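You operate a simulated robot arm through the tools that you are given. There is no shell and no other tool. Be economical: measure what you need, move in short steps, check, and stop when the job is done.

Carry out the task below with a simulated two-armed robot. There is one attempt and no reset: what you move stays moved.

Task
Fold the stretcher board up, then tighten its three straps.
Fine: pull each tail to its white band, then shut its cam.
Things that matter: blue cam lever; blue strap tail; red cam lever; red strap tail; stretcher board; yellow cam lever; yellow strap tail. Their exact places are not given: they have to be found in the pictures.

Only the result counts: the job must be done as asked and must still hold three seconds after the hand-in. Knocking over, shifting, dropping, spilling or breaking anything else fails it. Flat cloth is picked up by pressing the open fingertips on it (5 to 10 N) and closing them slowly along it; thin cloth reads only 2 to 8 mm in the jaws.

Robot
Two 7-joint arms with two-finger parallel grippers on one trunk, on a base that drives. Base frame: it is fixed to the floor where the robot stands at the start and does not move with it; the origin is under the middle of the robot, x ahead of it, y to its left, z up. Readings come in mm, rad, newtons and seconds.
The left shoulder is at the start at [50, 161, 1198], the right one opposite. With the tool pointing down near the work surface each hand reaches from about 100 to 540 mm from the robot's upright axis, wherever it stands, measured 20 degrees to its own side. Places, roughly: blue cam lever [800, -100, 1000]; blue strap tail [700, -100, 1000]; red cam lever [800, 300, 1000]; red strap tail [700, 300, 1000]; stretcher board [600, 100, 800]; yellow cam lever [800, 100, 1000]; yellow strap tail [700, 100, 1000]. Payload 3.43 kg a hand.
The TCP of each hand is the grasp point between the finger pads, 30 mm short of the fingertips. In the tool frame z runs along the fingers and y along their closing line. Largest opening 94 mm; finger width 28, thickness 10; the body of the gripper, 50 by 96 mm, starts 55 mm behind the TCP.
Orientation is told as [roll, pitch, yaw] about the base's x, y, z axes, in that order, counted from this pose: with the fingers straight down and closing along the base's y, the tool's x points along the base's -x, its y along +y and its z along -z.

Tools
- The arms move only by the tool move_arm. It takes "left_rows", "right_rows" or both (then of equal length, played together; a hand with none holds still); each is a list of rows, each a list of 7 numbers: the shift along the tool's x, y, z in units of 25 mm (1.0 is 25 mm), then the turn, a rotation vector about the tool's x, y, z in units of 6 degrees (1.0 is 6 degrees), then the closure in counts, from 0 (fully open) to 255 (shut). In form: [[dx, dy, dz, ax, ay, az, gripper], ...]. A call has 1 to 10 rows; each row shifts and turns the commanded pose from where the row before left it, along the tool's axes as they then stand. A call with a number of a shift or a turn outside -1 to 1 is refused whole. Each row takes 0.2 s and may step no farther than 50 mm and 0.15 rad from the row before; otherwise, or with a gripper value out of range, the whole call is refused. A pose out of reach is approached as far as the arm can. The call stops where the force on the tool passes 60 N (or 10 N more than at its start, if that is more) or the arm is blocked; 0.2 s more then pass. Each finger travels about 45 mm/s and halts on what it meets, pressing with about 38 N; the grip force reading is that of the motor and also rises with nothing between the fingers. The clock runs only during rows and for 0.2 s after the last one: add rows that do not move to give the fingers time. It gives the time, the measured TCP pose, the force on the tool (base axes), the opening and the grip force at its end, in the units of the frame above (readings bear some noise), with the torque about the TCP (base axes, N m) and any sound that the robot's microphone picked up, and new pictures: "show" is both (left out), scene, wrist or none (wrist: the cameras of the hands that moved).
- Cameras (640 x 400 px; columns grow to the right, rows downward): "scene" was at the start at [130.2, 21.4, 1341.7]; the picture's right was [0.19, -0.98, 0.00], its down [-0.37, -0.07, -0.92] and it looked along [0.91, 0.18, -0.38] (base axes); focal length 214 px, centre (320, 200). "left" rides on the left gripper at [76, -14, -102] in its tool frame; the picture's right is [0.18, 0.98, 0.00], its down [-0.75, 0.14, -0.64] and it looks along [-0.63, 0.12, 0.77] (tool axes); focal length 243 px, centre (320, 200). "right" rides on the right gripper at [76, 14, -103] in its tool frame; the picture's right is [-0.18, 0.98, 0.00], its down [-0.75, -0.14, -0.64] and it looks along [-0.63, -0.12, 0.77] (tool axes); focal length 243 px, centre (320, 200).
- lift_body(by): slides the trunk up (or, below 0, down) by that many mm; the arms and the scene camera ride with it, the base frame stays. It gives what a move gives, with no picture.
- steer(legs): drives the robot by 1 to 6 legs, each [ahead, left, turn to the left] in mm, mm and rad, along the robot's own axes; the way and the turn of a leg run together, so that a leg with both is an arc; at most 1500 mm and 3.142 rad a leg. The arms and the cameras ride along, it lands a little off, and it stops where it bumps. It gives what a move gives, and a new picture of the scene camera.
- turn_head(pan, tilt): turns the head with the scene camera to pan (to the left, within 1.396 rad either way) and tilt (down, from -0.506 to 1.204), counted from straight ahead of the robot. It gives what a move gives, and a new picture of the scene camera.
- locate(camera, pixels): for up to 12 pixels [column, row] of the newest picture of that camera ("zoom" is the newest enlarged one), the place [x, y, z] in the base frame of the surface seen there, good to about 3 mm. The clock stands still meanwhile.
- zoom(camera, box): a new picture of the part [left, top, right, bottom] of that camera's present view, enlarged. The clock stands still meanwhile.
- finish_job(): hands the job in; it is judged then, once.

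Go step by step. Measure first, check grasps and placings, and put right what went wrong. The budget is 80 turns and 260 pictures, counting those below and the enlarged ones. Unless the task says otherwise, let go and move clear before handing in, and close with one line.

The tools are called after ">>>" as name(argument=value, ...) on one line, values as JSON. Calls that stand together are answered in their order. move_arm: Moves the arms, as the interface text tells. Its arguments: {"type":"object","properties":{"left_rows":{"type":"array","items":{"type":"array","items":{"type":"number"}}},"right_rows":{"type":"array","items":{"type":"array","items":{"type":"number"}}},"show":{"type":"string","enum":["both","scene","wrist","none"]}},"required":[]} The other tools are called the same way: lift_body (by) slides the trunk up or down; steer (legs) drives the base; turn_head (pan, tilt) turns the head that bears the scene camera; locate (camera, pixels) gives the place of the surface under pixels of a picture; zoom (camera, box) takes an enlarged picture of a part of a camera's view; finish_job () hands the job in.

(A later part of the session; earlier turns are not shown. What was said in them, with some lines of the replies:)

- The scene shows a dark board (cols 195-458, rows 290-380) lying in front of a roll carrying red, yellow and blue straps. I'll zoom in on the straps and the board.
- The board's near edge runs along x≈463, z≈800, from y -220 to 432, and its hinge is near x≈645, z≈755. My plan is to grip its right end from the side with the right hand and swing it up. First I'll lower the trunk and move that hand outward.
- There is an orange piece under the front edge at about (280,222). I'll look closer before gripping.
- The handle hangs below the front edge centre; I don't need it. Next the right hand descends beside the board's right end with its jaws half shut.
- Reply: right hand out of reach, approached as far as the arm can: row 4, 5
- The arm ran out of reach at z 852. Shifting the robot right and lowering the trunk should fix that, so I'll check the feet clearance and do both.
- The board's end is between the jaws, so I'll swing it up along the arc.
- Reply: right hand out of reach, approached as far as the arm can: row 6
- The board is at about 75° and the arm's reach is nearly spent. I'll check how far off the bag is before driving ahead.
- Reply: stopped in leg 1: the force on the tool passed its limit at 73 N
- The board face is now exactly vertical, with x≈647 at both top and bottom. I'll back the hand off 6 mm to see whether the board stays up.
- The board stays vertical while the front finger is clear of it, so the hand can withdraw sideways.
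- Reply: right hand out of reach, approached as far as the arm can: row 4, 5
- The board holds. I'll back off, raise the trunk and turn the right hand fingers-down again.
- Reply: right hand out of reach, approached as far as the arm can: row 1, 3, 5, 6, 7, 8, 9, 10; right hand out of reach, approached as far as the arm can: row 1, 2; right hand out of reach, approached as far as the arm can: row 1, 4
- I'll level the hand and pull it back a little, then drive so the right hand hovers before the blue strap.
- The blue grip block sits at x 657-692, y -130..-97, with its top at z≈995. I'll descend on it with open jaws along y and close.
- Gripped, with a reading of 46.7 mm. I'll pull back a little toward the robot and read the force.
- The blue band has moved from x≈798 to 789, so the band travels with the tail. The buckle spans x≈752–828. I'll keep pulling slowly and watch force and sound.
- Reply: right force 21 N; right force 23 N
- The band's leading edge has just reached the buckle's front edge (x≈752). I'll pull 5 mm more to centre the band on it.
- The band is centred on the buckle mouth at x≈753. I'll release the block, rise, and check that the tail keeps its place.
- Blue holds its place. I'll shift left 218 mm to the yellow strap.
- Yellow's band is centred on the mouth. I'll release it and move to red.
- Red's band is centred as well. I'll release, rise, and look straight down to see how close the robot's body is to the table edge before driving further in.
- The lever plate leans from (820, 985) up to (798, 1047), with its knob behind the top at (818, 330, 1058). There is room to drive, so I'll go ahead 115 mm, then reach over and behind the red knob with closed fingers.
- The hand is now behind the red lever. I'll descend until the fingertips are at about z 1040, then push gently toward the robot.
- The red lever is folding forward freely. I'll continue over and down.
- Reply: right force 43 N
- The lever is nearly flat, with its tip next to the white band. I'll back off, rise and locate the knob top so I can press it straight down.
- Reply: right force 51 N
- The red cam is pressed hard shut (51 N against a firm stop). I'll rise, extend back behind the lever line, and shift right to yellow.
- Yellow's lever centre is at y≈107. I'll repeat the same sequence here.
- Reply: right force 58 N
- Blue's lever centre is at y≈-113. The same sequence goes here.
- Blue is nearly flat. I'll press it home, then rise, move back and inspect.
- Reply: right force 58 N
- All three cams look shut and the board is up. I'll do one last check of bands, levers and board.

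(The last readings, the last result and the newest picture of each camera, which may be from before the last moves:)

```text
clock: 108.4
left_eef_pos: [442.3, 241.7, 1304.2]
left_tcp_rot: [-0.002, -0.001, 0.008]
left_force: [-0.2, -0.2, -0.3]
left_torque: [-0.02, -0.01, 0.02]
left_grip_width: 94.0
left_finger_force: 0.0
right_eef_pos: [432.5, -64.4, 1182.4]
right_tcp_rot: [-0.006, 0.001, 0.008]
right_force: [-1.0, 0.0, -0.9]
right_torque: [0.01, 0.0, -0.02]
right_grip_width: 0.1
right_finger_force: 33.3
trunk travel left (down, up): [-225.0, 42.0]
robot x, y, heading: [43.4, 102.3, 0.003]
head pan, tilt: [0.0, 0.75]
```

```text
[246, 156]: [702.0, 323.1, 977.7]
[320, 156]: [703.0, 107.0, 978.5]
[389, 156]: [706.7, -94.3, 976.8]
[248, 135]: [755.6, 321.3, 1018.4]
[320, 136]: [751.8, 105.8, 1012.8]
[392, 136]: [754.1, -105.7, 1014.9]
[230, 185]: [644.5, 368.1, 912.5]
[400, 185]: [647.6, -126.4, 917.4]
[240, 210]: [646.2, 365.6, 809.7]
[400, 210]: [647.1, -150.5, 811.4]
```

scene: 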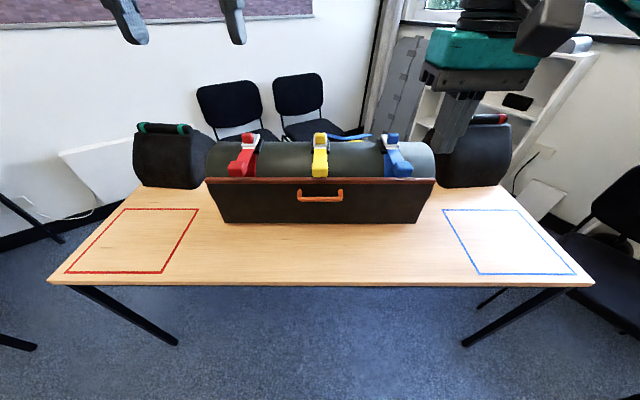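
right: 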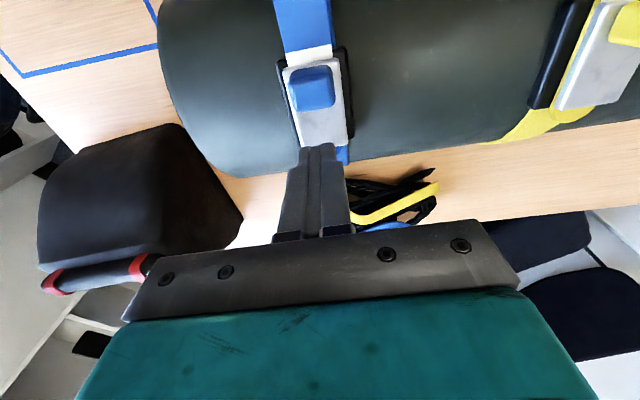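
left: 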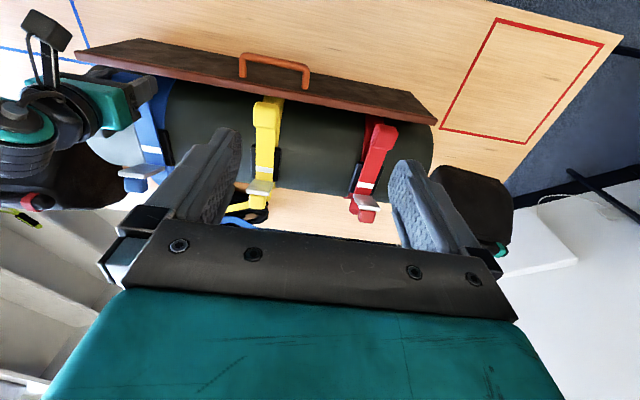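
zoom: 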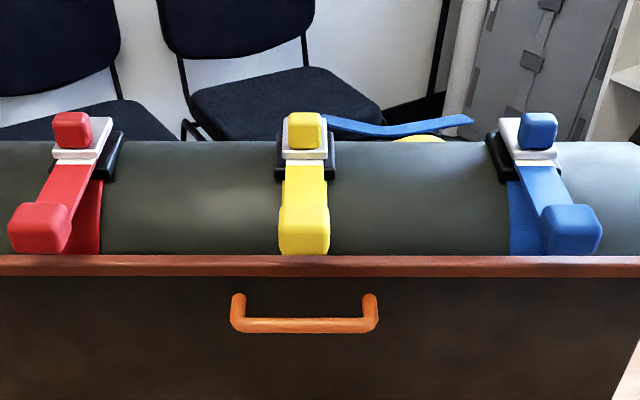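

The three levers are at equal height (z≈1013–1018), the bands sit at the buckle mouths, and the board stands vertical at x≈646. Both hands are clear, so I'm handing in.

>>> finish_job()

```text
The job is handed in.
```

I folded the board up to vertical, pulled all three tails until their white bands reached the buckle mouths, and pressed the three cams shut. The job is handed in; the judge's result isn't known yet.
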